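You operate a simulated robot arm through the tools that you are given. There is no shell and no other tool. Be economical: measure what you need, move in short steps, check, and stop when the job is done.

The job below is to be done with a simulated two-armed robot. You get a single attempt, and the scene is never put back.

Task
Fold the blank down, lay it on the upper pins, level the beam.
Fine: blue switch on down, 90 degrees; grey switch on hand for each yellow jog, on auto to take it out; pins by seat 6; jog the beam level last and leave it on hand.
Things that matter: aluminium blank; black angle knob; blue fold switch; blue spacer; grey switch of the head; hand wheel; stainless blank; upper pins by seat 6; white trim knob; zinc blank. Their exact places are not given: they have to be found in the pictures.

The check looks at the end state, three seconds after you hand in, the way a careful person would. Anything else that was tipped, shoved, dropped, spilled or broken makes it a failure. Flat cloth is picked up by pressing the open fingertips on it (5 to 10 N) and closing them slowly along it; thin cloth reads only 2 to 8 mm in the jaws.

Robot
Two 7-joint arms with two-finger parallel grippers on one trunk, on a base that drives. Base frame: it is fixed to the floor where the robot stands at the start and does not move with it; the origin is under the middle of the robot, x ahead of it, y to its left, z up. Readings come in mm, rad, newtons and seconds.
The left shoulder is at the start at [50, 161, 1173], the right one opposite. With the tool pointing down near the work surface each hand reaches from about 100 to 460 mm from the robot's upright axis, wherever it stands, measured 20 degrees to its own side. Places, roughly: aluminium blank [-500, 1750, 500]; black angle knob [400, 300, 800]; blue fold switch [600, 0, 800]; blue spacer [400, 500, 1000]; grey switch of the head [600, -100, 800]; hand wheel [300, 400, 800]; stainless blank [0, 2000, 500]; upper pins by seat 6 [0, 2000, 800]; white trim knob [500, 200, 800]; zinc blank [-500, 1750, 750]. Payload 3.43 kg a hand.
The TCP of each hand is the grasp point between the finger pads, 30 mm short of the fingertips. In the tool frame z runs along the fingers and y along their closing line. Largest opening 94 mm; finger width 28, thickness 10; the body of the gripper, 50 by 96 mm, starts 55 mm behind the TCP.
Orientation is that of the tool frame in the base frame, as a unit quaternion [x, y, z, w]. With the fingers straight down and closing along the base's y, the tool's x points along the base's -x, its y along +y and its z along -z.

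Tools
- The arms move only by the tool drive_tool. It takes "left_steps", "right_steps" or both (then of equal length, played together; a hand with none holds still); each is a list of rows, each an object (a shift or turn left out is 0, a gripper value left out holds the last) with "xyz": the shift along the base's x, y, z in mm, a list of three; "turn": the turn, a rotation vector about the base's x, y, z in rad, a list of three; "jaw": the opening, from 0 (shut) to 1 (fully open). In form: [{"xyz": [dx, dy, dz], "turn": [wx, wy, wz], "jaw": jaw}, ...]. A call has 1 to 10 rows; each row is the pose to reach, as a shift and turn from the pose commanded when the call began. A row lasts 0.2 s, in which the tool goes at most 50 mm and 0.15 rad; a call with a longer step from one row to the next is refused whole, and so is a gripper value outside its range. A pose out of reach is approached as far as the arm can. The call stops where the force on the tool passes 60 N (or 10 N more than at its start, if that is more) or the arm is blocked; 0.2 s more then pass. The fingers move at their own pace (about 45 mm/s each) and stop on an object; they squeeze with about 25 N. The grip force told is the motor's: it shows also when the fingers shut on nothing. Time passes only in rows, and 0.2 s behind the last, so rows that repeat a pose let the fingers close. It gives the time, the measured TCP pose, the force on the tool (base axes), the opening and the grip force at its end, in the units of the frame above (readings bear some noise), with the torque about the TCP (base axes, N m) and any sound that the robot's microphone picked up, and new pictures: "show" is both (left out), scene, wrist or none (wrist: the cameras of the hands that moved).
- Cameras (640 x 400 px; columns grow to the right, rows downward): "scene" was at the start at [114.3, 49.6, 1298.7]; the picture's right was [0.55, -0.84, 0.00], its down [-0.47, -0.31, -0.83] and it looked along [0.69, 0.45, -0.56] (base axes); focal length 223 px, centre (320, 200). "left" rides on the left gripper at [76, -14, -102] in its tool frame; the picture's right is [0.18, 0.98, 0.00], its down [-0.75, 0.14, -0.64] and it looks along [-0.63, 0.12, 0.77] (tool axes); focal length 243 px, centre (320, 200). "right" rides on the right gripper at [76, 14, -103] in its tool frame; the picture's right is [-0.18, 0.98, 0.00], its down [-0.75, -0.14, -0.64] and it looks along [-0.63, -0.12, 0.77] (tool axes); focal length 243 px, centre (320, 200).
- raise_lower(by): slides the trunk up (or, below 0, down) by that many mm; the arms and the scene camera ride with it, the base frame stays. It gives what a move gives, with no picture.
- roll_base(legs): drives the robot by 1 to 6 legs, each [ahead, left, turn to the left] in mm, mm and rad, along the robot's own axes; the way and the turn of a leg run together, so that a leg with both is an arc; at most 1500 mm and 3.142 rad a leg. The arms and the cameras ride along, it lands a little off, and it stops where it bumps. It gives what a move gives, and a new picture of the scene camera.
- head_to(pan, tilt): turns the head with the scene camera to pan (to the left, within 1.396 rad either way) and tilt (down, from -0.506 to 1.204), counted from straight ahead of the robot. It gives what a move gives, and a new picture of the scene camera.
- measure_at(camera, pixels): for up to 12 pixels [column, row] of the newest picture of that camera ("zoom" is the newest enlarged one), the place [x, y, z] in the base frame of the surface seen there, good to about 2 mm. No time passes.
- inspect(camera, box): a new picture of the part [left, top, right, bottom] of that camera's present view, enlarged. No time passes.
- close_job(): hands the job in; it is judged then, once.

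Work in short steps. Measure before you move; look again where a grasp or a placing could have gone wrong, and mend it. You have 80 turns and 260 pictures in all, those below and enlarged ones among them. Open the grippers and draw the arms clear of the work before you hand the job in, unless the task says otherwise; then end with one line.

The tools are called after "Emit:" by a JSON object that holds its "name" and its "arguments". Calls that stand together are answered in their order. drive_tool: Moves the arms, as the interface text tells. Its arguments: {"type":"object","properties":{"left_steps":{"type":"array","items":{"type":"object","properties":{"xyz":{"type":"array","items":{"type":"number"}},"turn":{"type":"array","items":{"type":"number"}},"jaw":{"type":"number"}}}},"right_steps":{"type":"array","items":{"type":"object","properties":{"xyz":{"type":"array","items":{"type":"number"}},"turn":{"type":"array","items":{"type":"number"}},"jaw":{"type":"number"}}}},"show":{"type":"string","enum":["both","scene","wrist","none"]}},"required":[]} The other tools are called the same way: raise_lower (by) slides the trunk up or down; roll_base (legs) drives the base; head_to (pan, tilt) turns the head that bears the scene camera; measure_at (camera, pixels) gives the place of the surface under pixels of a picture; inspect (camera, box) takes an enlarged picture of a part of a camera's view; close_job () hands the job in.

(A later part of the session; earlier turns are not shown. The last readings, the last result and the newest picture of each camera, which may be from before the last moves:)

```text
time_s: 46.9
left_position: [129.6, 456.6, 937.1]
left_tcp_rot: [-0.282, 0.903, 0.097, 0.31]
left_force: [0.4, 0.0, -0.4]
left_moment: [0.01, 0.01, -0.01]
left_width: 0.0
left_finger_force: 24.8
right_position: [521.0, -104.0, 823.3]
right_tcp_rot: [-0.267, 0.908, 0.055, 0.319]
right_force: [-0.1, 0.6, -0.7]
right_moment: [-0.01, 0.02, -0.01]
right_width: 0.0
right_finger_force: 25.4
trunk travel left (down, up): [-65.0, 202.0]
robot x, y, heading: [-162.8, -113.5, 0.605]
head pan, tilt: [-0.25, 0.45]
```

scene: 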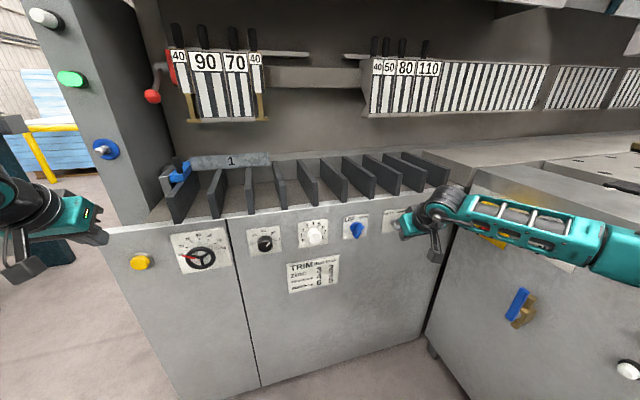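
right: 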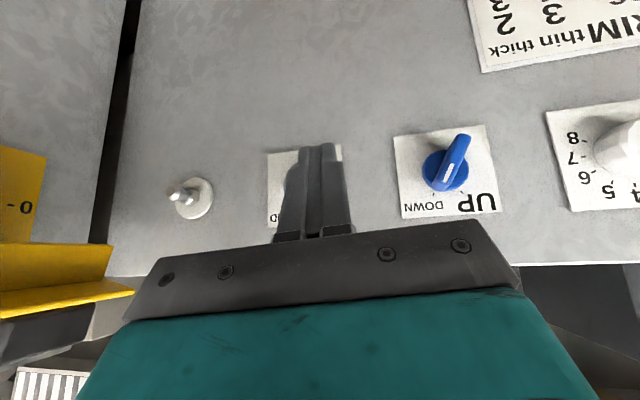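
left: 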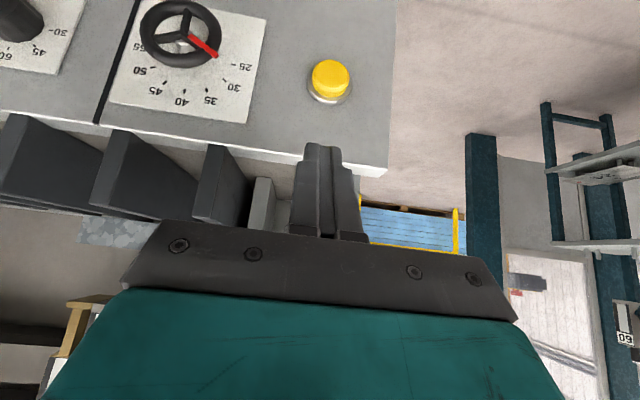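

A green lamp on the post lit up after HAND (70,78), a good sign. I measure the yellow button in the left picture.

Emit:
{"name": "measure_at", "arguments": {"camera": "left", "pixels": [[330, 75], [318, 72], [345, 78], [330, 90], [330, 65], [300, 110]]}}

Emit:
{"name": "drive_tool", "arguments": {"left_steps": [{"xyz": [0, 0, -40]}, {"xyz": [0, 0, -80]}, {"xyz": [0, 0, -122]}, {"xyz": [16, 11, -122]}, {"xyz": [33, 23, -122]}, {"xyz": [33, 23, -122]}], "show": "both"}}

```text
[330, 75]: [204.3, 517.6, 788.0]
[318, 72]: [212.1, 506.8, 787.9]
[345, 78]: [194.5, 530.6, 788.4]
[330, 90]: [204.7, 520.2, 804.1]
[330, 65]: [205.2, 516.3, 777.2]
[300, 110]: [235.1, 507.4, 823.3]
```

```text
time_s: 48.3
left_position: [161.8, 479.8, 815.0]
left_tcp_rot: [-0.282, 0.903, 0.096, 0.31]
left_force: [0.6, 0.2, -0.5]
left_moment: [-0.01, 0.0, 0.01]
left_width: 0.0
left_finger_force: 24.8
right_position: [521.2, -104.6, 823.5]
right_tcp_rot: [-0.266, 0.908, 0.054, 0.32]
right_force: [0.5, 0.1, 0.2]
right_moment: [0.01, 0.02, -0.06]
right_width: 0.0
right_finger_force: 24.9
trunk travel left (down, up): [-65.0, 202.0]
robot x, y, heading: [-166.6, -116.4, 0.61]
head pan, tilt: [-0.25, 0.45]
```

scene: 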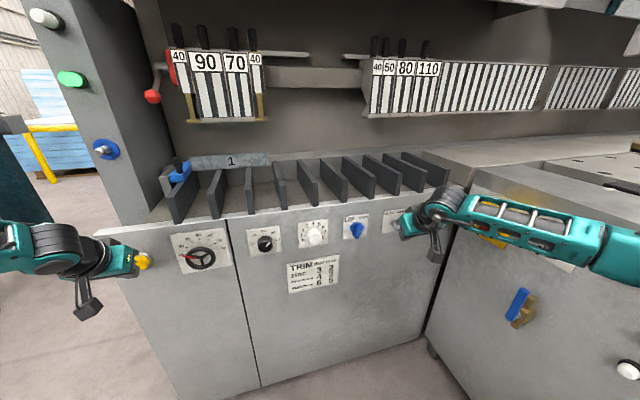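
left: 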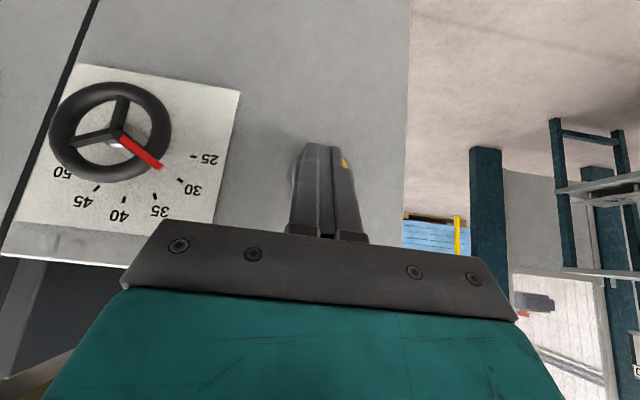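

Button centre: n≈463, 309 left, z≈789. I align and press slowly, holding to see how the jog behaves.

Emit:
{"name": "drive_tool", "arguments": {"left_steps": [{"xyz": [-3.4, 4.9, -8]}, {"xyz": [13, 16.3, -8]}, {"xyz": [19, 20.3, -8]}, {"xyz": [22, 22.6, -8]}, {"xyz": [25, 24.8, -8]}, {"xyz": [27, 26, -8]}, {"xyz": [27, 26, -8]}, {"xyz": [27, 26, -8]}], "show": "both"}}

```text
time_s: 50.1
left_position: [186.6, 505.3, 806.6]
left_tcp_rot: [-0.283, 0.903, 0.096, 0.309]
left_force: [-14.4, -12.7, -1.3]
left_moment: [-0.21, 0.26, -0.07]
left_width: 0.0
left_finger_force: 24.9
right_position: [519.9, -105.2, 823.7]
right_tcp_rot: [-0.266, 0.907, 0.055, 0.32]
right_force: [-0.6, 0.1, -0.4]
right_moment: [-0.01, 0.04, -0.03]
right_width: 0.0
right_finger_force: 25.3
trunk travel left (down, up): [-65.0, 202.0]
robot x, y, heading: [-165.0, -114.5, 0.603]
head pan, tilt: [-0.25, 0.45]
heard: click
```

scene: 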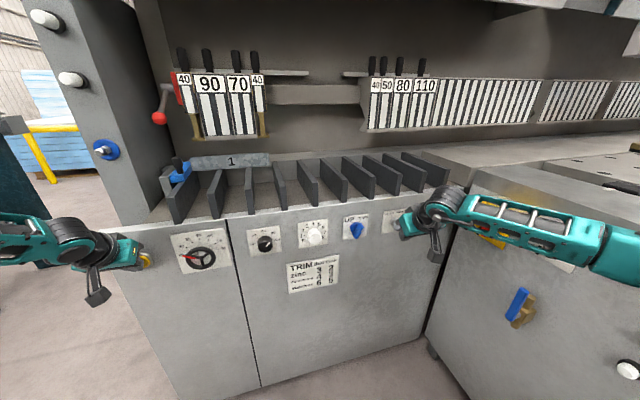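
left: 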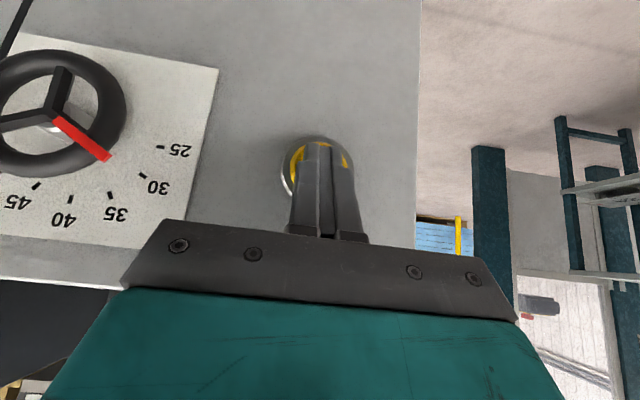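

Click heard; the head with the fingers is descending and the green lamp went out. I keep holding.

Emit:
{"name": "drive_tool", "arguments": {"left_steps": [{}, {}, {}, {}, {}, {}, {}, {}, {}, {}], "show": "scene"}}

```text
time_s: 52.3
left_position: [186.8, 504.3, 806.9]
left_tcp_rot: [-0.281, 0.903, 0.095, 0.309]
left_force: [-16.3, -13.1, -7.2]
left_moment: [-0.29, 0.46, -0.02]
left_width: 0.0
left_finger_force: 25.3
right_position: [518.8, -105.1, 824.6]
right_tcp_rot: [-0.267, 0.908, 0.054, 0.319]
right_force: [0.5, -0.4, 0.0]
right_moment: [0.0, -0.03, -0.01]
right_width: 0.0
right_finger_force: 24.6
trunk travel left (down, up): [-65.0, 202.0]
robot x, y, heading: [-164.5, -114.1, 0.606]
head pan, tilt: [-0.25, 0.45]
```

scene: 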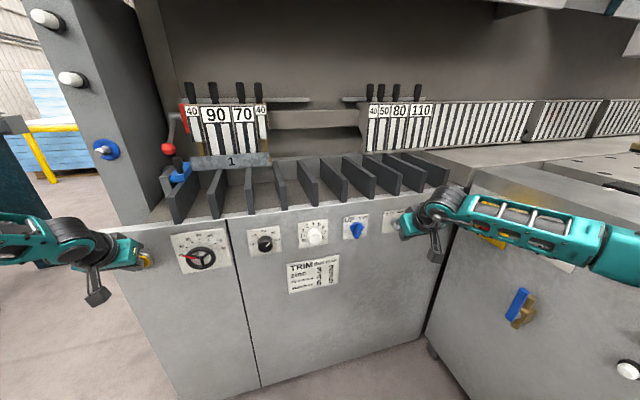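

The head has nearly reached the blank. I keep holding the jog.

Emit:
{"name": "drive_tool", "arguments": {"left_steps": [{}, {}, {}, {}, {}, {}, {}, {}, {}, {}], "show": "scene"}}

Emit:
{"name": "drive_tool", "arguments": {"left_steps": [{}, {}, {}, {}, {}, {}, {}, {}, {}, {}], "show": "scene"}}

Emit:
{"name": "inspect", "arguments": {"camera": "scene", "box": [130, 80, 290, 220]}}

```text
time_s: 54.5
left_position: [186.8, 505.3, 806.2]
left_tcp_rot: [-0.282, 0.903, 0.096, 0.309]
left_force: [-18.4, -12.8, -6.2]
left_moment: [-0.29, 0.45, -0.01]
left_width: 0.0
left_finger_force: 24.9
right_position: [520.0, -104.4, 823.4]
right_tcp_rot: [-0.265, 0.908, 0.054, 0.32]
right_force: [-0.5, -0.4, 1.0]
right_moment: [0.01, -0.01, -0.02]
right_width: 0.1
right_finger_force: 25.2
trunk travel left (down, up): [-65.0, 202.0]
robot x, y, heading: [-162.6, -115.2, 0.604]
head pan, tilt: [-0.25, 0.45]
```

scene: 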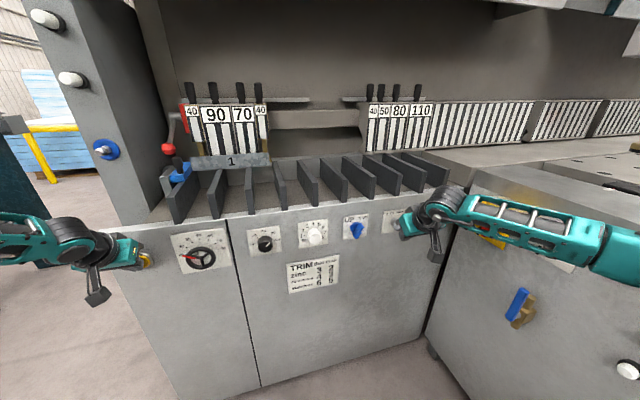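

```text
time_s: 56.7
left_position: [186.3, 504.6, 808.0]
left_tcp_rot: [-0.282, 0.903, 0.097, 0.309]
left_force: [-18.0, -12.3, -5.6]
left_moment: [-0.25, 0.41, 0.04]
left_width: 0.0
left_finger_force: 25.1
right_position: [520.8, -105.4, 824.5]
right_tcp_rot: [-0.265, 0.908, 0.054, 0.321]
right_force: [0.0, 0.6, 0.3]
right_moment: [0.01, 0.02, -0.01]
right_width: 0.2
right_finger_force: 25.1
trunk travel left (down, up): [-65.0, 202.0]
robot x, y, heading: [-163.2, -115.2, 0.607]
head pan, tilt: [-0.25, 0.45]
```

scene: 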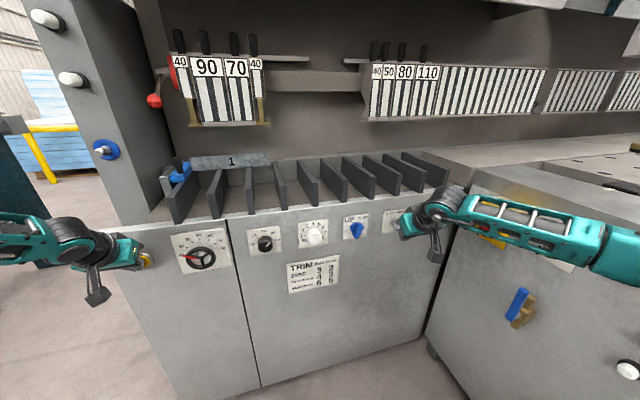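

```text
2.86 times, centred on (210, 150) of scene
```

zoom: 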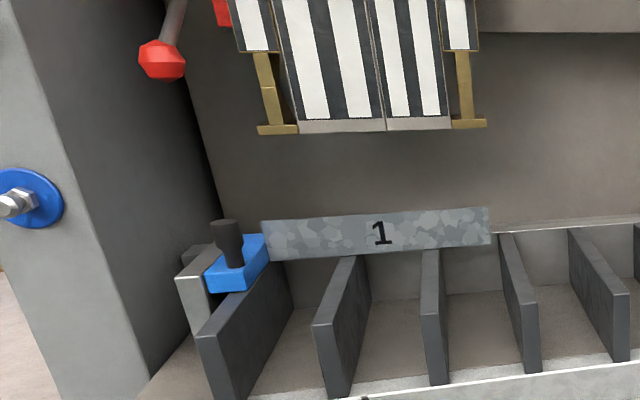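

The head came down, and is rising again: the cycle ran. I release the button and look.

Emit:
{"name": "drive_tool", "arguments": {"left_steps": [{"xyz": [-16, -11, 0]}, {"xyz": [-33, -23, 0]}, {"xyz": [-49, -34, 0]}, {"xyz": [-49, -34, 0]}, {"xyz": [-49, -34, 0]}, {"xyz": [-49, -34, 0]}], "show": "scene"}}

Emit:
{"name": "raise_lower", "arguments": {"by": 200}}

Emit:
{"name": "head_to", "arguments": {"pan": 0.15, "tilt": 0.6}}

Emit:
{"name": "inspect", "arguments": {"camera": "scene", "box": [200, 60, 360, 210]}}

```text
time_s: 58.1
left_position: [139.4, 472.6, 806.4]
left_tcp_rot: [-0.283, 0.903, 0.097, 0.31]
left_force: [0.3, -0.4, 0.6]
left_moment: [0.01, 0.02, 0.02]
left_width: 0.1
left_finger_force: 24.9
right_position: [520.3, -105.3, 823.0]
right_tcp_rot: [-0.266, 0.908, 0.054, 0.32]
right_force: [-0.1, 0.2, -0.6]
right_moment: [0.02, -0.02, -0.05]
right_width: 0.0
right_finger_force: 24.6
trunk travel left (down, up): [-65.0, 202.0]
robot x, y, heading: [-165.6, -110.3, 0.605]
head pan, tilt: [-0.25, 0.45]
```

scene: 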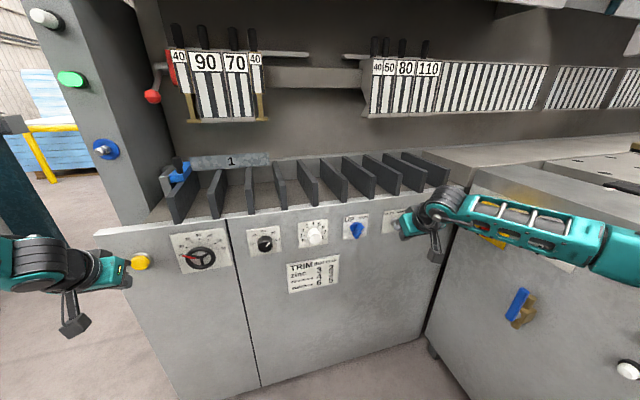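

```text
time_s: 60.3
left_position: [139.0, 473.0, 1006.7]
left_tcp_rot: [-0.282, 0.903, 0.097, 0.31]
left_force: [0.8, -0.1, -1.0]
left_moment: [-0.01, 0.01, 0.01]
left_width: 0.1
left_finger_force: 25.0
right_position: [519.8, -104.7, 1023.1]
right_tcp_rot: [-0.267, 0.907, 0.055, 0.32]
right_force: [-0.6, 0.5, 0.5]
right_moment: [0.0, 0.0, -0.02]
right_width: 0.0
right_finger_force: 24.9
trunk travel left (down, up): [-265.0, 2.0]
robot x, y, heading: [-165.5, -117.3, 0.604]
head pan, tilt: [-0.25, 0.45]
```

```text
time_s: 61.2
left_position: [140.0, 472.4, 1007.2]
left_tcp_rot: [-0.282, 0.903, 0.096, 0.31]
left_force: [0.2, 0.6, 0.2]
left_moment: [0.01, 0.0, -0.01]
left_width: 0.0
left_finger_force: 25.3
right_position: [519.8, -105.0, 1022.6]
right_tcp_rot: [-0.266, 0.908, 0.054, 0.319]
right_force: [-0.3, -0.7, 0.7]
right_moment: [0.01, 0.05, 0.01]
right_width: 0.3
right_finger_force: 25.3
trunk travel left (down, up): [-265.0, 2.0]
robot x, y, heading: [-162.9, -112.4, 0.607]
head pan, tilt: [0.15, 0.6]
```

scene: 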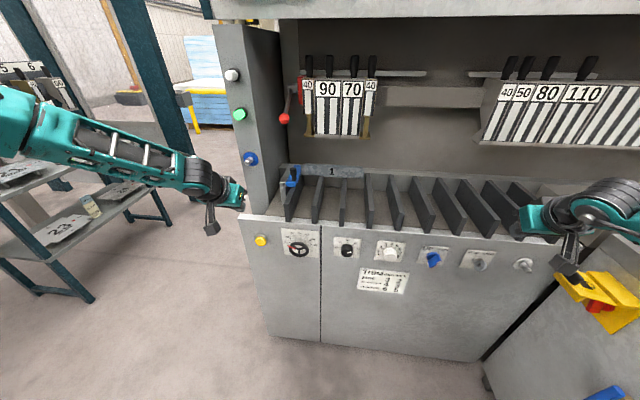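

```text
2.67 times, centred on (280, 135) of scene
```

zoom: 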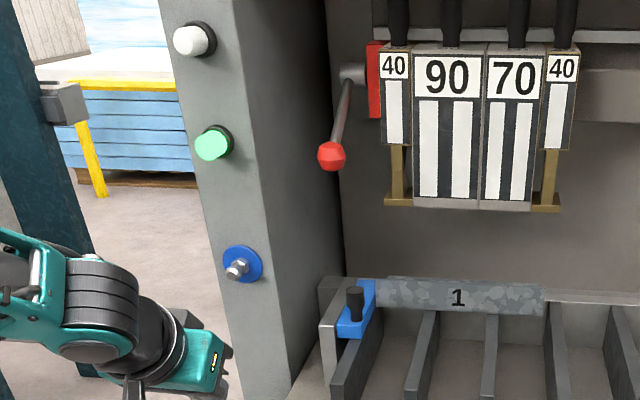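

The head is open again and the green lamp lit. I zoom on the blank to check the fold.

Emit:
{"name": "inspect", "arguments": {"camera": "scene", "box": [272, 150, 376, 215]}}

Emit:
{"name": "measure_at", "arguments": {"camera": "zoom", "pixels": [[300, 75], [300, 85], [300, 95], [300, 105], [160, 95], [545, 115], [140, 130], [150, 90], [540, 98], [600, 100], [600, 120], [110, 110]]}}

```text
6.15 times, centred on (324, 182) of scene
```

zoom: 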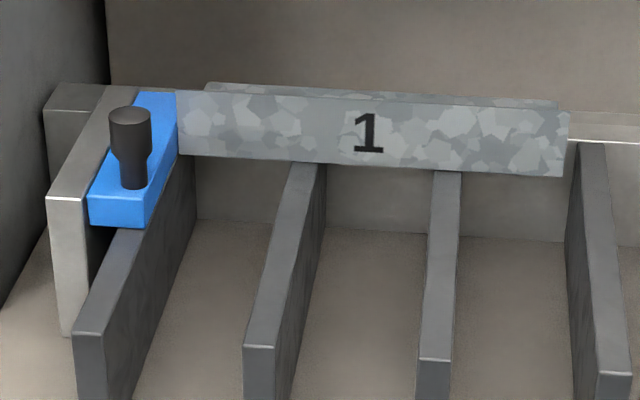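

```text
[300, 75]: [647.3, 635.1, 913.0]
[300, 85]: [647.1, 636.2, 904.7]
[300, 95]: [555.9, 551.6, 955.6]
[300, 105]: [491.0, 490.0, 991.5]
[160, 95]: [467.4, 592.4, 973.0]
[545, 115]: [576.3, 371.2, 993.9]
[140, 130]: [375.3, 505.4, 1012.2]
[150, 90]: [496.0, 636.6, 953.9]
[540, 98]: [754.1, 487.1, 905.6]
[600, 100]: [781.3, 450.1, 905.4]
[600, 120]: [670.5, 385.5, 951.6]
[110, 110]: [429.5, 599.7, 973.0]
```

Fold done: the sheet now ends at its fold (n≈771–788) and the rear beam has dropped (z≈905, stops gone). Now grey to AUTO: lower the trunk and bring the right fingertip to the right side of the grey lever.

Emit:
{"name": "raise_lower", "arguments": {"by": -200}}

Emit:
{"name": "drive_tool", "arguments": {"right_steps": [{"xyz": [22, -31, 0]}, {"xyz": [43, -62, 0]}, {"xyz": [65, -47, 0]}, {"xyz": [87, -32, 0]}, {"xyz": [108.9, -16.5, 0]}, {"xyz": [108.9, -16.5, 0]}], "show": "wrist"}}

Emit:
{"name": "inspect", "arguments": {"camera": "right", "box": [240, 60, 480, 220]}}

```text
time_s: 63.4
left_position: [140.3, 471.6, 807.0]
left_tcp_rot: [-0.282, 0.903, 0.098, 0.31]
left_force: [0.7, -1.1, 0.2]
left_moment: [0.0, 0.02, 0.0]
left_width: 0.0
left_finger_force: 25.2
right_position: [519.3, -105.1, 823.3]
right_tcp_rot: [-0.266, 0.908, 0.054, 0.319]
right_force: [-0.6, 0.2, -0.5]
right_moment: [-0.01, 0.01, 0.01]
right_width: 0.0
right_finger_force: 25.0
trunk travel left (down, up): [-65.0, 202.0]
robot x, y, heading: [-168.5, -112.9, 0.607]
head pan, tilt: [0.15, 0.6]
```

```text
time_s: 64.8
left_position: [139.6, 472.0, 806.9]
left_tcp_rot: [-0.282, 0.903, 0.097, 0.31]
left_force: [-0.4, -0.1, 0.0]
left_moment: [0.01, 0.01, -0.03]
left_width: 0.1
left_finger_force: 25.2
right_position: [628.7, -120.7, 823.8]
right_tcp_rot: [-0.266, 0.908, 0.053, 0.319]
right_force: [0.1, 0.1, -0.3]
right_moment: [-0.02, -0.02, 0.0]
right_width: 0.0
right_finger_force: 25.2
trunk travel left (down, up): [-65.0, 202.0]
robot x, y, heading: [-163.1, -113.9, 0.604]
head pan, tilt: [0.15, 0.6]
```

right: 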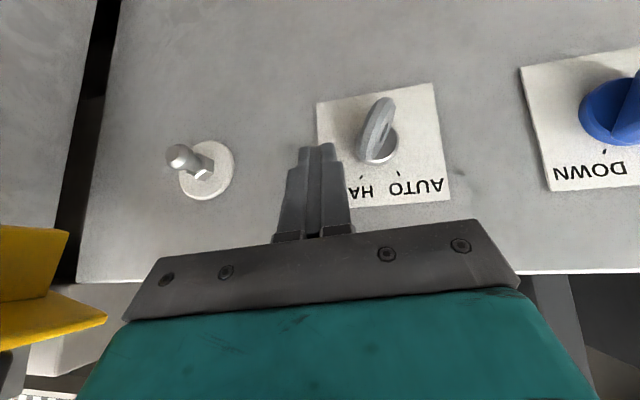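

```text
2.50 times, centred on (360, 140) of right
```

zoom: 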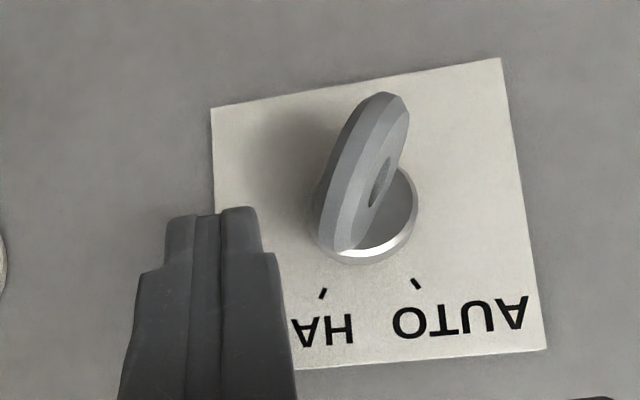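

Confirmed at HAND. I push the upper end left 29 mm, then back away and look.

Emit:
{"name": "drive_tool", "arguments": {"right_steps": [{"xyz": [-5.7, 8.2, 0]}, {"xyz": [-10, 14.4, 0]}, {"xyz": [-14, 20.1, 0]}, {"xyz": [-16.5, 23.8, 0]}, {"xyz": [-16.5, 23.8, 0]}, {"xyz": [-8, 11.5, 0]}, {"xyz": [0, 0, 0]}, {"xyz": [-25, -17, 0]}, {"xyz": [-25, -17, 0]}], "show": "both"}}

Emit:
{"name": "inspect", "arguments": {"camera": "right", "box": [240, 60, 480, 220]}}

```text
time_s: 66.8
left_position: [139.3, 471.6, 806.8]
left_tcp_rot: [-0.282, 0.903, 0.097, 0.31]
left_force: [-0.2, 0.4, 0.1]
left_moment: [0.03, 0.03, -0.02]
left_width: 0.0
left_finger_force: 25.3
right_position: [604.3, -138.0, 823.6]
right_tcp_rot: [-0.267, 0.907, 0.055, 0.32]
right_force: [-0.6, -0.2, 0.1]
right_moment: [-0.03, -0.02, 0.02]
right_width: 0.1
right_finger_force: 24.4
trunk travel left (down, up): [-65.0, 202.0]
robot x, y, heading: [-164.8, -110.6, 0.604]
head pan, tilt: [0.15, 0.6]
```

scene: 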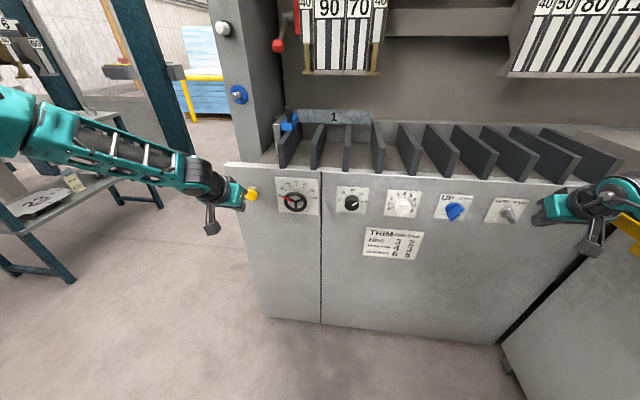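
right: 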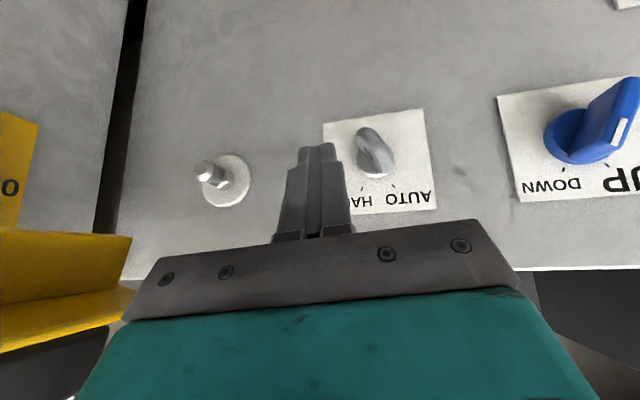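

```text
2.50 times, centred on (360, 140) of right
```

zoom: 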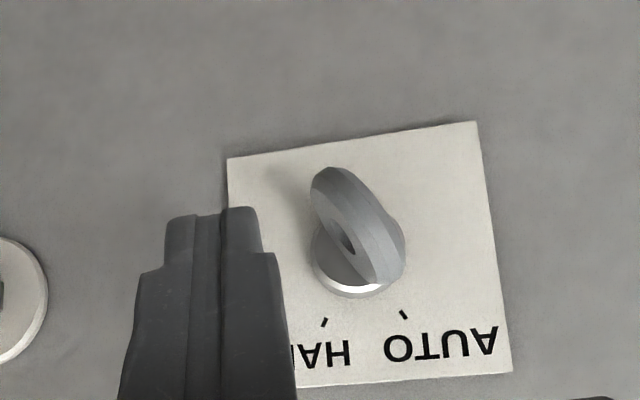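

Grey is on AUTO. Now I raise the trunk and gather both hands: left goes to vertical in front of the blank's centre, right retracts.

Emit:
{"name": "raise_lower", "arguments": {"by": 200}}

Emit:
{"name": "drive_tool", "arguments": {"left_steps": [{"xyz": [13, -18.7, 7.3], "turn": [-0.0376, 0.0543, 0]}, {"xyz": [26, -37.5, 14.6], "turn": [-0.0752, 0.1085, 0]}, {"xyz": [39, -56.2, 21.9], "turn": [-0.1128, 0.1628, 0]}, {"xyz": [52, -75, 29.2], "turn": [-0.1504, 0.217, 0]}, {"xyz": [65, -93.7, 36.5], "turn": [-0.188, 0.2713, 0]}, {"xyz": [78, -112.4, 43.8], "turn": [-0.2256, 0.3255, 0]}, {"xyz": [91, -131.2, 51], "turn": [-0.2632, 0.3798, 0]}, {"xyz": [104, -150, 58.4], "turn": [-0.3008, 0.434, 0]}, {"xyz": [117, -168.7, 65.7], "turn": [-0.3384, 0.4883, 0]}, {"xyz": [130, -187.4, 73], "turn": [-0.376, 0.5425, 0]}], "right_steps": [{"xyz": [-22, -3, 6]}, {"xyz": [-44, -6, 12]}, {"xyz": [-66, -9, 18]}, {"xyz": [-88, -12, 24]}, {"xyz": [-110, -16, 30]}, {"xyz": [-132, -19, 36]}, {"xyz": [-155, -22, 42]}, {"xyz": [-177, -25, 48]}, {"xyz": [-199, -28, 54]}, {"xyz": [-221, -32, 60]}], "show": "none"}}

Emit:
{"name": "drive_tool", "arguments": {"left_steps": [{"turn": [0, 0, -0.145]}, {"turn": [0, 0, -0.29]}, {"turn": [0, 0, -0.435]}, {"turn": [0, 0, -0.58]}, {"turn": [0, 0, -0.725]}, {"turn": [0, 0, -0.87]}, {"turn": [0, 0, -1.015]}, {"turn": [0, 0, -1.16]}, {"turn": [0, 0, -1.305]}, {"turn": [0, 0, -1.45]}], "show": "both"}}

```text
time_s: 68.9
left_position: [139.9, 472.6, 1007.0]
left_tcp_rot: [-0.283, 0.903, 0.097, 0.31]
left_force: [0.2, 0.0, 0.1]
left_moment: [0.02, 0.01, 0.0]
left_width: 0.1
left_finger_force: 24.4
right_position: [604.4, -137.5, 1023.1]
right_tcp_rot: [-0.267, 0.908, 0.055, 0.319]
right_force: [-0.1, -0.3, -0.6]
right_moment: [0.0, 0.01, -0.01]
right_width: 0.0
right_finger_force: 25.2
trunk travel left (down, up): [-265.0, 2.0]
robot x, y, heading: [-162.5, -113.1, 0.605]
head pan, tilt: [0.15, 0.6]
```

```text
time_s: 71.1
left_position: [150.5, 308.5, 1100.3]
left_tcp_rot: [-0.299, 0.954, 0.0, 0.0]
left_force: [0.0, -0.6, 0.2]
left_moment: [0.0, 0.01, 0.01]
left_width: 0.2
left_finger_force: 25.0
left hand out of reach, approached as far as the arm can: row 5, 6, 7, 8, 9, 10
right_position: [382.0, -171.4, 1083.7]
right_tcp_rot: [-0.267, 0.908, 0.055, 0.319]
right_force: [0.1, 0.4, -0.1]
right_moment: [-0.01, 0.01, 0.01]
right_width: 0.0
right_finger_force: 24.6
trunk travel left (down, up): [-265.0, 2.0]
robot x, y, heading: [-164.2, -114.1, 0.604]
head pan, tilt: [0.15, 0.6]
```

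```text
time_s: 73.3
left_position: [150.3, 306.5, 1100.7]
left_tcp_rot: [0.41, 0.912, -0.001, 0.001]
left_force: [-0.5, 0.0, 0.3]
left_moment: [0.02, 0.0, 0.0]
left_width: 0.0
left_finger_force: 25.4
right_position: [384.1, -171.2, 1083.7]
right_tcp_rot: [-0.267, 0.908, 0.054, 0.319]
right_force: [-0.7, -0.2, 0.0]
right_moment: [-0.01, -0.03, -0.02]
right_width: 0.0
right_finger_force: 25.0
trunk travel left (down, up): [-265.0, 2.0]
robot x, y, heading: [-163.6, -114.8, 0.603]
head pan, tilt: [0.15, 0.6]
```

scene: 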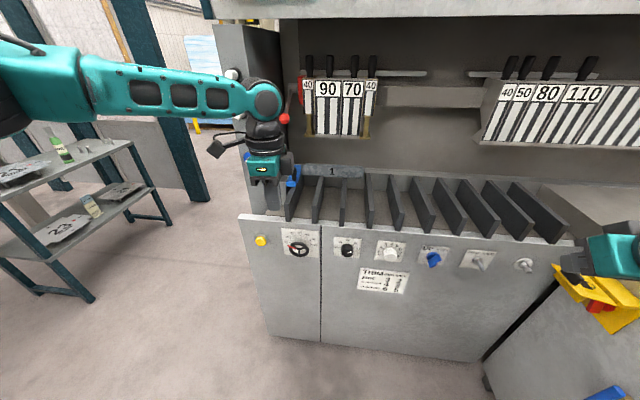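
left: 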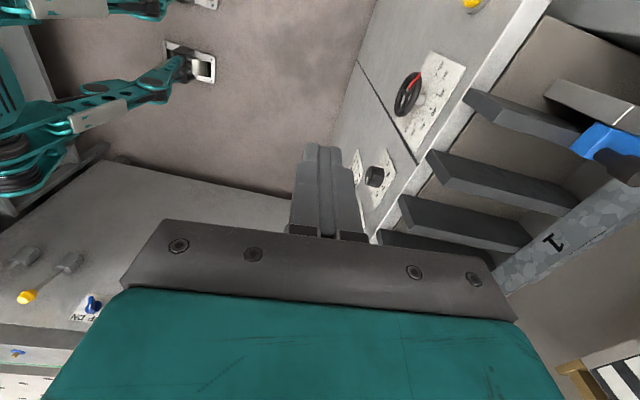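

Reach when pointing down is ~500 mm, so I must bring the base close. I finish the yaw, open the jaw halfway, and drive forward 270 mm.

Emit:
{"name": "drive_tool", "arguments": {"left_steps": [{"turn": [0, 0, -0.06], "jaw": 0.6}, {"turn": [0, 0, -0.121], "jaw": 0.6}, {"turn": [0, 0, -0.121], "jaw": 0.6}], "show": "none"}}

Emit:
{"name": "roll_base", "arguments": {"legs": [[270, 0, 0]]}}

```text
time_s: 74.1
left_position: [151.1, 308.2, 1100.3]
left_tcp_rot: [0.464, 0.886, 0.0, 0.0]
left_force: [-0.5, 0.6, -0.2]
left_moment: [0.01, -0.01, 0.0]
left_width: 56.5
left_finger_force: 0.1
right_position: [383.1, -170.6, 1083.7]
right_tcp_rot: [-0.267, 0.908, 0.054, 0.319]
right_force: [-0.6, -0.3, 0.0]
right_moment: [0.04, -0.05, 0.0]
right_width: 0.3
right_finger_force: 24.8
trunk travel left (down, up): [-265.0, 2.0]
robot x, y, heading: [-162.9, -113.2, 0.607]
head pan, tilt: [0.15, 0.6]
```

```text
time_s: 76.0
left_position: [371.2, 461.2, 1101.1]
left_tcp_rot: [0.464, 0.886, 0.0, 0.001]
left_force: [-0.7, -0.3, 0.5]
left_moment: [-0.04, 0.02, 0.0]
left_width: 56.4
left_finger_force: 0.2
right_position: [605.3, -15.9, 1083.3]
right_tcp_rot: [-0.268, 0.907, 0.054, 0.319]
right_force: [-0.8, 1.3, 0.4]
right_moment: [0.02, -0.01, -0.04]
right_width: 0.2
right_finger_force: 25.0
trunk travel left (down, up): [-265.0, 2.0]
robot x, y, heading: [56.5, 39.6, 0.606]
head pan, tilt: [0.15, 0.6]
```

scene: 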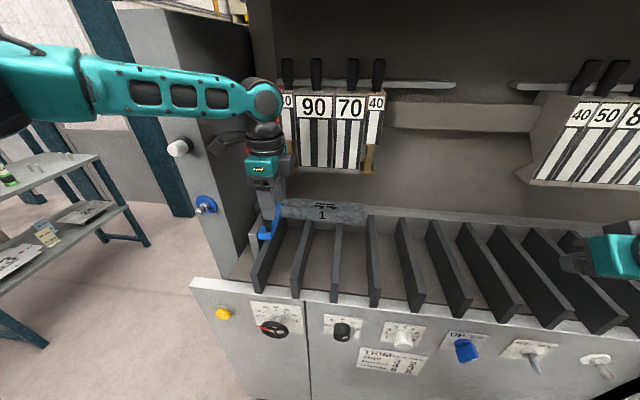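

No bump. I zoom on the blank for grasp planning, and roll a bit further forward and right so the left hand faces the blank's centre.

Emit:
{"name": "roll_base", "arguments": {"legs": [[75, -88, 0]]}}

Emit:
{"name": "head_to", "arguments": {"pan": 0.2, "tilt": 0.7}}

Emit:
{"name": "inspect", "arguments": {"camera": "scene", "box": [200, 100, 440, 250]}}

Emit:
{"name": "drive_tool", "arguments": {"left_steps": [{"turn": [0.0684, -0.0986, 0]}, {"turn": [0.1367, -0.1973, 0]}, {"turn": [0.171, -0.2466, 0]}, {"turn": [0.171, -0.2466, 0]}], "show": "both"}}

```text
time_s: 77.2
left_position: [483.7, 432.3, 1102.4]
left_tcp_rot: [0.463, 0.886, 0.0, 0.0]
left_force: [0.6, -0.6, -0.5]
left_moment: [0.02, 0.05, 0.01]
left_width: 56.6
left_finger_force: 0.0
right_position: [716.5, -44.8, 1083.6]
right_tcp_rot: [-0.267, 0.908, 0.055, 0.319]
right_force: [0.3, -0.7, -0.2]
right_moment: [0.03, 0.02, 0.04]
right_width: 0.0
right_finger_force: 24.9
trunk travel left (down, up): [-265.0, 2.0]
robot x, y, heading: [166.2, 13.9, 0.608]
head pan, tilt: [0.15, 0.6]
```

scene: 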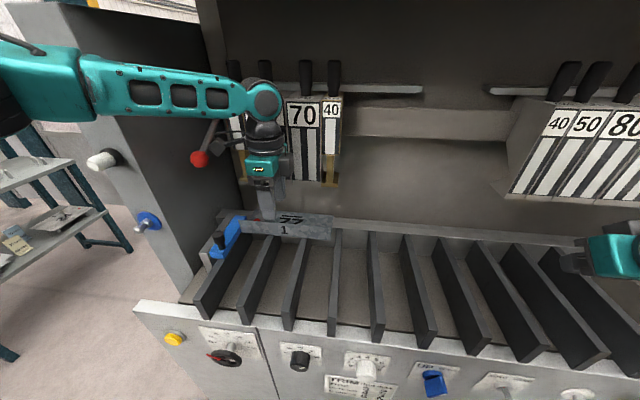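

```text
time_s: 77.9
left_position: [482.7, 432.0, 1102.3]
left_tcp_rot: [0.463, 0.886, 0.001, 0.001]
left_force: [0.3, -0.5, -0.1]
left_moment: [-0.01, -0.02, 0.01]
left_width: 56.5
left_finger_force: 0.3
right_position: [715.4, -45.2, 1082.8]
right_tcp_rot: [-0.268, 0.907, 0.054, 0.32]
right_force: [-0.6, -0.6, -0.7]
right_moment: [0.04, 0.02, -0.01]
right_width: 0.2
right_finger_force: 25.2
trunk travel left (down, up): [-265.0, 2.0]
robot x, y, heading: [168.5, 11.0, 0.608]
head pan, tilt: [0.201, 0.7]
```

scene: 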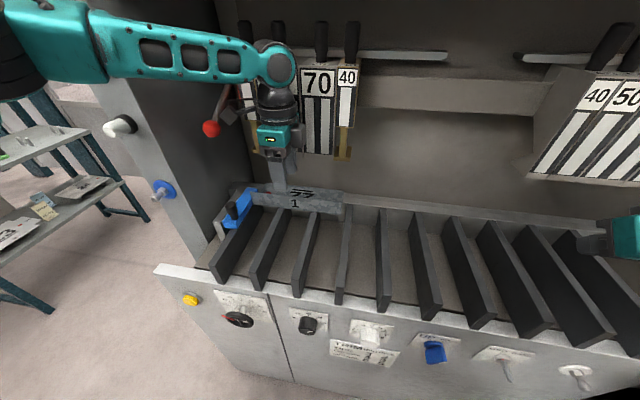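

```text
2.67 times, centred on (320, 175) of scene
```

zoom: 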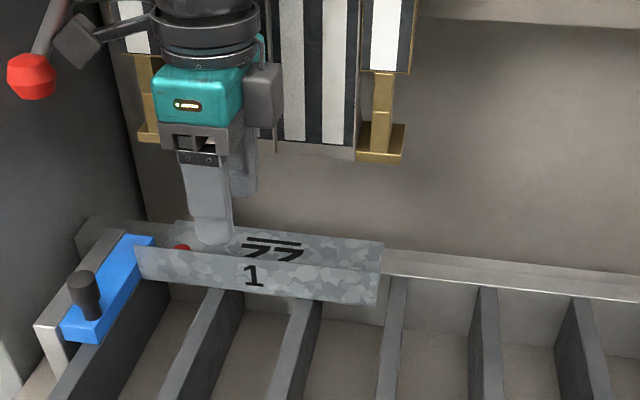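

```text
time_s: 78.9
left_position: [482.2, 432.5, 1101.3]
left_tcp_rot: [0.458, 0.876, 0.133, 0.07]
left_force: [0.0, 0.6, 0.6]
left_moment: [-0.02, 0.03, 0.01]
left_width: 56.5
left_finger_force: 0.0
right_position: [715.3, -45.9, 1083.7]
right_tcp_rot: [-0.267, 0.908, 0.054, 0.319]
right_force: [0.3, -0.4, -0.3]
right_moment: [0.01, 0.0, -0.02]
right_width: 0.0
right_finger_force: 25.2
trunk travel left (down, up): [-265.0, 2.0]
robot x, y, heading: [169.3, 12.0, 0.609]
head pan, tilt: [0.201, 0.7]
```

scene: 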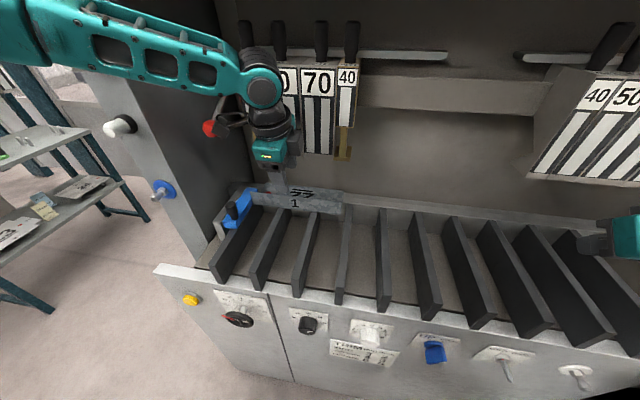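
left: 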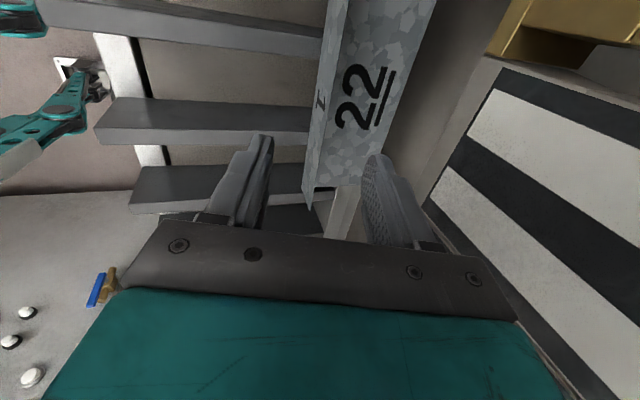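

The left camera sees flange 1 and the flat "22" between the fingers. I measure flange top edge and flat from it.

Emit:
{"name": "measure_at", "arguments": {"camera": "left", "pixels": [[330, 60], [318, 120], [313, 160], [312, 180], [350, 100], [340, 160], [390, 60], [360, 180], [375, 130], [400, 60], [307, 150], [345, 8]]}}

Emit:
{"name": "inspect", "arguments": {"camera": "left", "box": [240, 0, 480, 210]}}

```text
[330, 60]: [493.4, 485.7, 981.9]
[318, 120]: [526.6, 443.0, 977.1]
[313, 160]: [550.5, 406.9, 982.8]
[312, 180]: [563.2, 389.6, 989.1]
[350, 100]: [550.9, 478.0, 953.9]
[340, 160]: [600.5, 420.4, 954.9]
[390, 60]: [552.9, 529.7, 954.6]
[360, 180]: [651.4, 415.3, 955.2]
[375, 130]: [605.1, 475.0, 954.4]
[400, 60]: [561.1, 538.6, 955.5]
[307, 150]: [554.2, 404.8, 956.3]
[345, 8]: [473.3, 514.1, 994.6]
```

```text
1.90 times, centred on (360, 105) of left
```

zoom: 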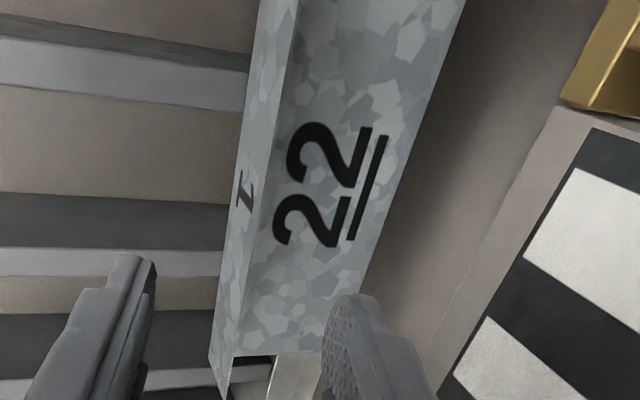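

Flange 1 stands at n≈684 (z 955–998), flat back to n≈772. I set the jaw to ~38 mm, move 33 mm inward and lower so the leaned fingers straddle flange 1.

Emit:
{"name": "drive_tool", "arguments": {"left_steps": [{"xyz": [14, 9.5, -20], "jaw": 0.4}, {"xyz": [27.1, 18.8, -50], "jaw": 0.4}, {"xyz": [27.1, 18.8, -75], "jaw": 0.4}, {"xyz": [27.1, 18.8, -90], "jaw": 0.4}, {"xyz": [27.1, 18.8, -90], "jaw": 0.4}], "show": "both"}}

Emit:
{"name": "inspect", "arguments": {"camera": "scene", "box": [220, 110, 380, 230]}}

Emit:
{"name": "inspect", "arguments": {"camera": "left", "box": [200, 0, 440, 240]}}

```text
time_s: 80.1
left_position: [496.4, 453.8, 1018.9]
left_tcp_rot: [0.458, 0.876, 0.132, 0.071]
left_force: [-0.4, 0.0, 0.2]
left_moment: [0.0, 0.03, -0.02]
left_width: 37.4
left_finger_force: 0.0
left hand out of reach, approached as far as the arm can: row 3, 4, 5
right_position: [715.8, -45.6, 1083.0]
right_tcp_rot: [-0.267, 0.908, 0.054, 0.319]
right_force: [-1.0, 0.0, 0.0]
right_moment: [0.02, 0.0, 0.01]
right_width: 0.0
right_finger_force: 25.0
trunk travel left (down, up): [-265.0, 2.0]
robot x, y, heading: [167.0, 10.5, 0.606]
head pan, tilt: [0.201, 0.7]
```

scene: 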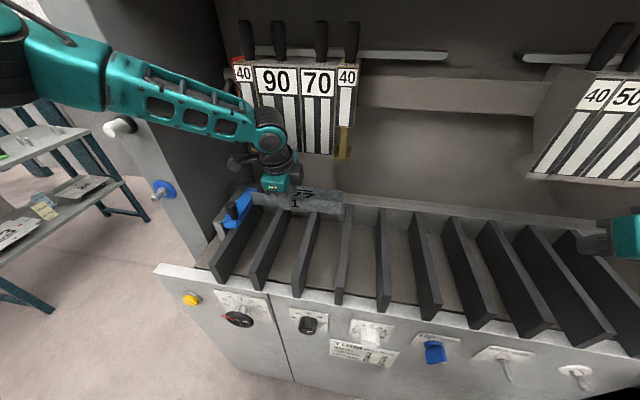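
left: 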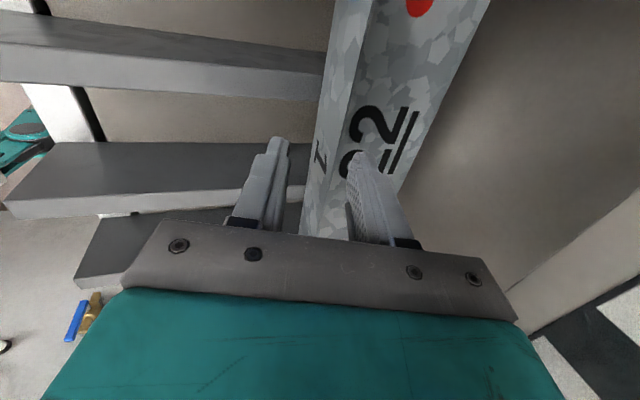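

```text
3.33 times, centred on (300, 170) of scene
```

zoom: 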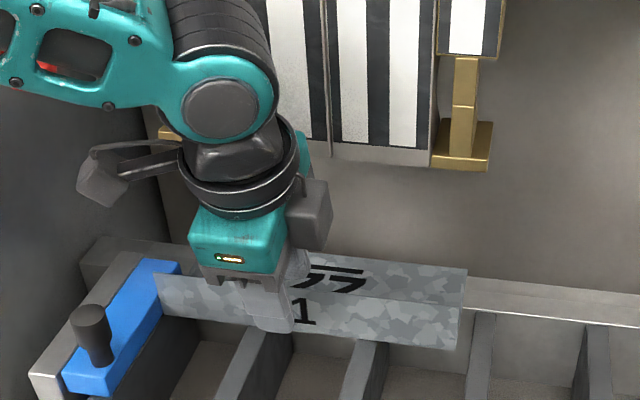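

```text
1.67 times, centred on (320, 120) of left
```

zoom: 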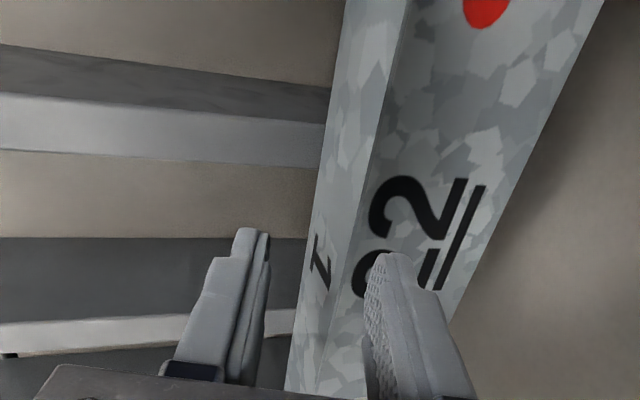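

The hand is 10 mm short by reach. I nudge the base 11 mm forward and check the straddle.

Emit:
{"name": "roll_base", "arguments": {"legs": [[11, -6, 0]]}}

Emit:
{"name": "inspect", "arguments": {"camera": "left", "box": [200, 0, 440, 240]}}

Emit:
{"name": "measure_at", "arguments": {"camera": "zoom", "pixels": [[240, 235], [390, 260], [330, 200], [350, 170], [300, 350], [325, 370]]}}

```text
time_s: 80.9
left_position: [510.3, 455.1, 1017.6]
left_tcp_rot: [0.458, 0.876, 0.132, 0.07]
left_force: [0.0, -0.1, 0.5]
left_moment: [0.02, 0.03, 0.0]
left_width: 37.8
left_finger_force: 0.1
right_position: [729.2, -43.8, 1082.2]
right_tcp_rot: [-0.267, 0.908, 0.055, 0.319]
right_force: [0.2, -0.3, -0.2]
right_moment: [-0.02, -0.01, 0.0]
right_width: 0.1
right_finger_force: 24.9
trunk travel left (down, up): [-265.0, 2.0]
robot x, y, heading: [178.8, 12.3, 0.61]
head pan, tilt: [0.201, 0.7]
```

scene: 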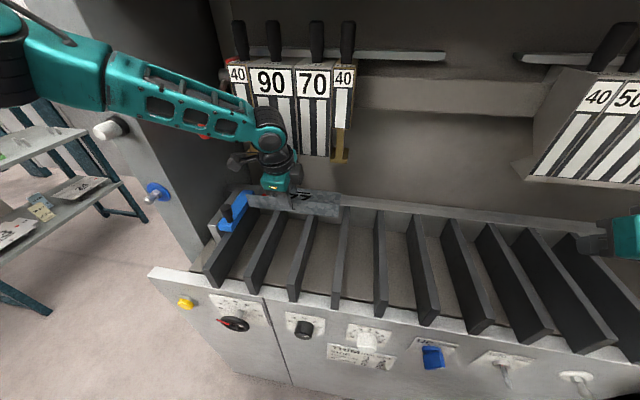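

```text
1.67 times, centred on (320, 120) of left
```

zoom: 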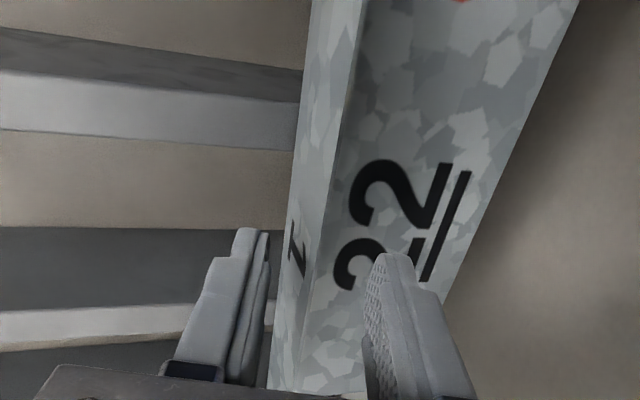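

```text
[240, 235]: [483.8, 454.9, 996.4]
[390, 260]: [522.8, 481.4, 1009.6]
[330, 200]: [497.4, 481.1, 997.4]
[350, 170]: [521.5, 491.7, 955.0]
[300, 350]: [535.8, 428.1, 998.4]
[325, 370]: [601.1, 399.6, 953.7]
```

TCP is at n≈679 with flange top n≈683 between the fingers. I lower the trunk 22 mm, then close the jaw.

Emit:
{"name": "raise_lower", "arguments": {"by": -22}}

Emit:
{"name": "drive_tool", "arguments": {"left_steps": [{"jaw": 0.25}, {"jaw": 0.1}, {"jaw": 0}, {"jaw": 0}, {"jaw": 0}], "show": "both"}}

Emit:
{"name": "inspect", "arguments": {"camera": "scene", "box": [200, 110, 360, 230]}}

```text
time_s: 81.6
left_position: [509.5, 455.1, 994.8]
left_tcp_rot: [0.459, 0.876, 0.132, 0.07]
left_force: [-0.2, 0.5, 0.2]
left_moment: [0.02, 0.0, 0.0]
left_width: 37.8
left_finger_force: 0.1
right_position: [726.3, -44.4, 1061.3]
right_tcp_rot: [-0.267, 0.907, 0.055, 0.32]
right_force: [0.0, 0.3, -0.4]
right_moment: [0.03, -0.01, 0.0]
right_width: 0.2
right_finger_force: 24.8
trunk travel left (down, up): [-243.0, 24.0]
robot x, y, heading: [180.1, 13.5, 0.605]
head pan, tilt: [0.201, 0.7]
```

```text
time_s: 82.8
left_position: [509.6, 456.2, 996.7]
left_tcp_rot: [0.459, 0.876, 0.132, 0.071]
left_force: [-0.5, 0.1, 0.6]
left_moment: [-0.13, 0.07, 0.02]
left_width: 7.5
left_finger_force: 24.8
right_position: [727.6, -43.5, 1061.9]
right_tcp_rot: [-0.267, 0.908, 0.054, 0.319]
right_force: [-0.4, 0.2, -0.2]
right_moment: [-0.02, 0.02, 0.03]
right_width: 0.2
right_finger_force: 25.4
trunk travel left (down, up): [-243.0, 24.0]
robot x, y, heading: [181.6, 10.7, 0.606]
head pan, tilt: [0.201, 0.7]
```

scene: 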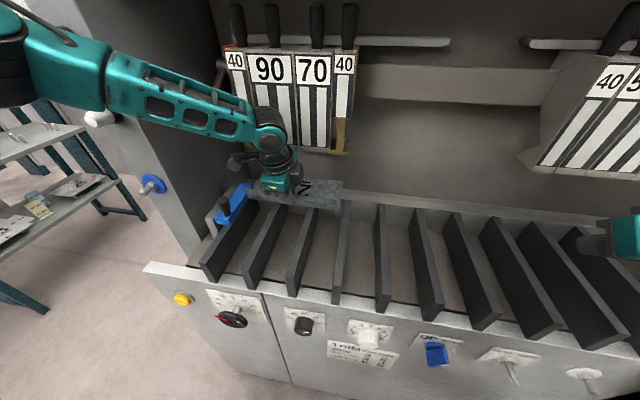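
left: 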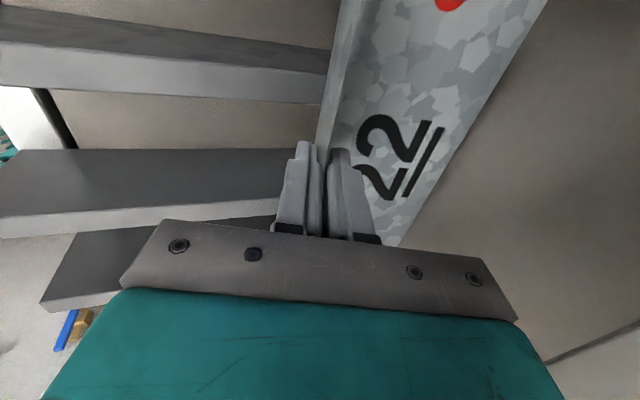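

```text
3.33 times, centred on (280, 170) of scene
```

zoom: 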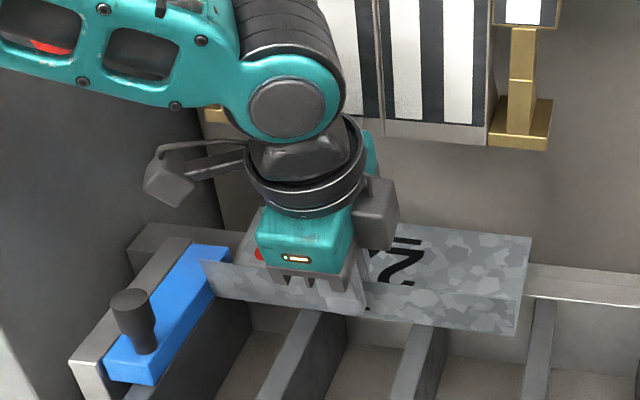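

The jaw holds at 7.5 mm (sheet wedged at the lean angle). I lift 20 mm gently and see how the blank follows.

Emit:
{"name": "drive_tool", "arguments": {"left_steps": [{"xyz": [0, 0, 5]}, {"xyz": [0, 0, 10]}, {"xyz": [0, 0, 15]}, {"xyz": [0, 0, 20]}, {"xyz": [0, 0, 20]}], "show": "both"}}

Emit:
{"name": "inspect", "arguments": {"camera": "scene", "box": [200, 110, 360, 230]}}

```text
time_s: 84.0
left_position: [508.9, 456.8, 1014.7]
left_tcp_rot: [0.459, 0.876, 0.131, 0.071]
left_force: [0.0, -0.9, -3.5]
left_moment: [-0.11, 0.19, 0.0]
left_width: 7.3
left_finger_force: 25.1
right_position: [727.3, -44.1, 1062.5]
right_tcp_rot: [-0.267, 0.908, 0.055, 0.319]
right_force: [0.9, -0.5, -0.4]
right_moment: [-0.01, 0.0, -0.02]
right_width: 0.0
right_finger_force: 25.3
trunk travel left (down, up): [-243.0, 24.0]
robot x, y, heading: [184.1, 9.7, 0.607]
head pan, tilt: [0.201, 0.7]
```

scene: 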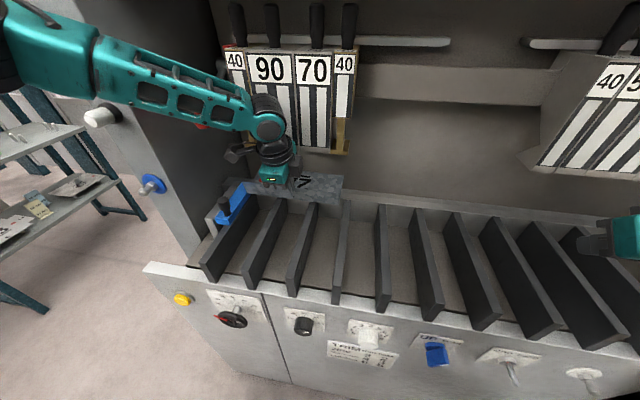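
left: 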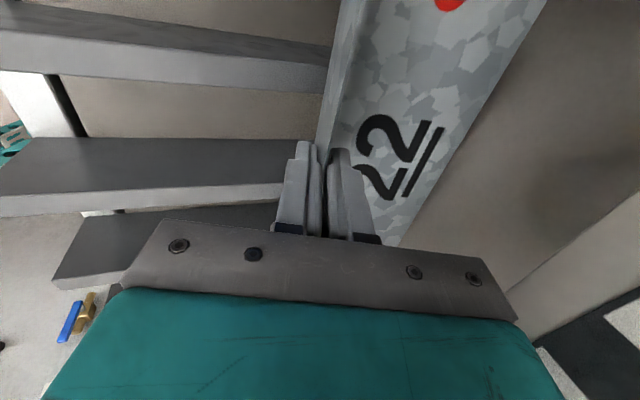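

```text
3.33 times, centred on (280, 170) of scene
```

zoom: 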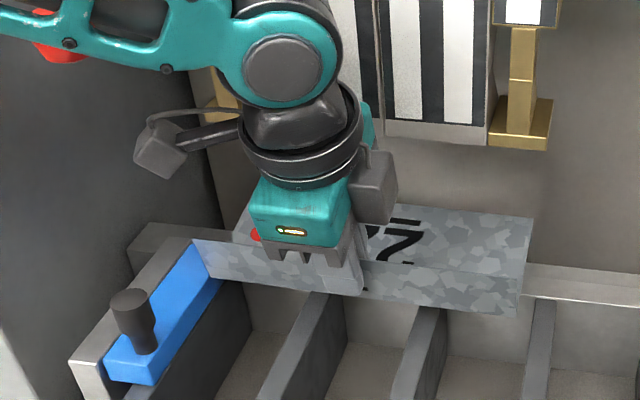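

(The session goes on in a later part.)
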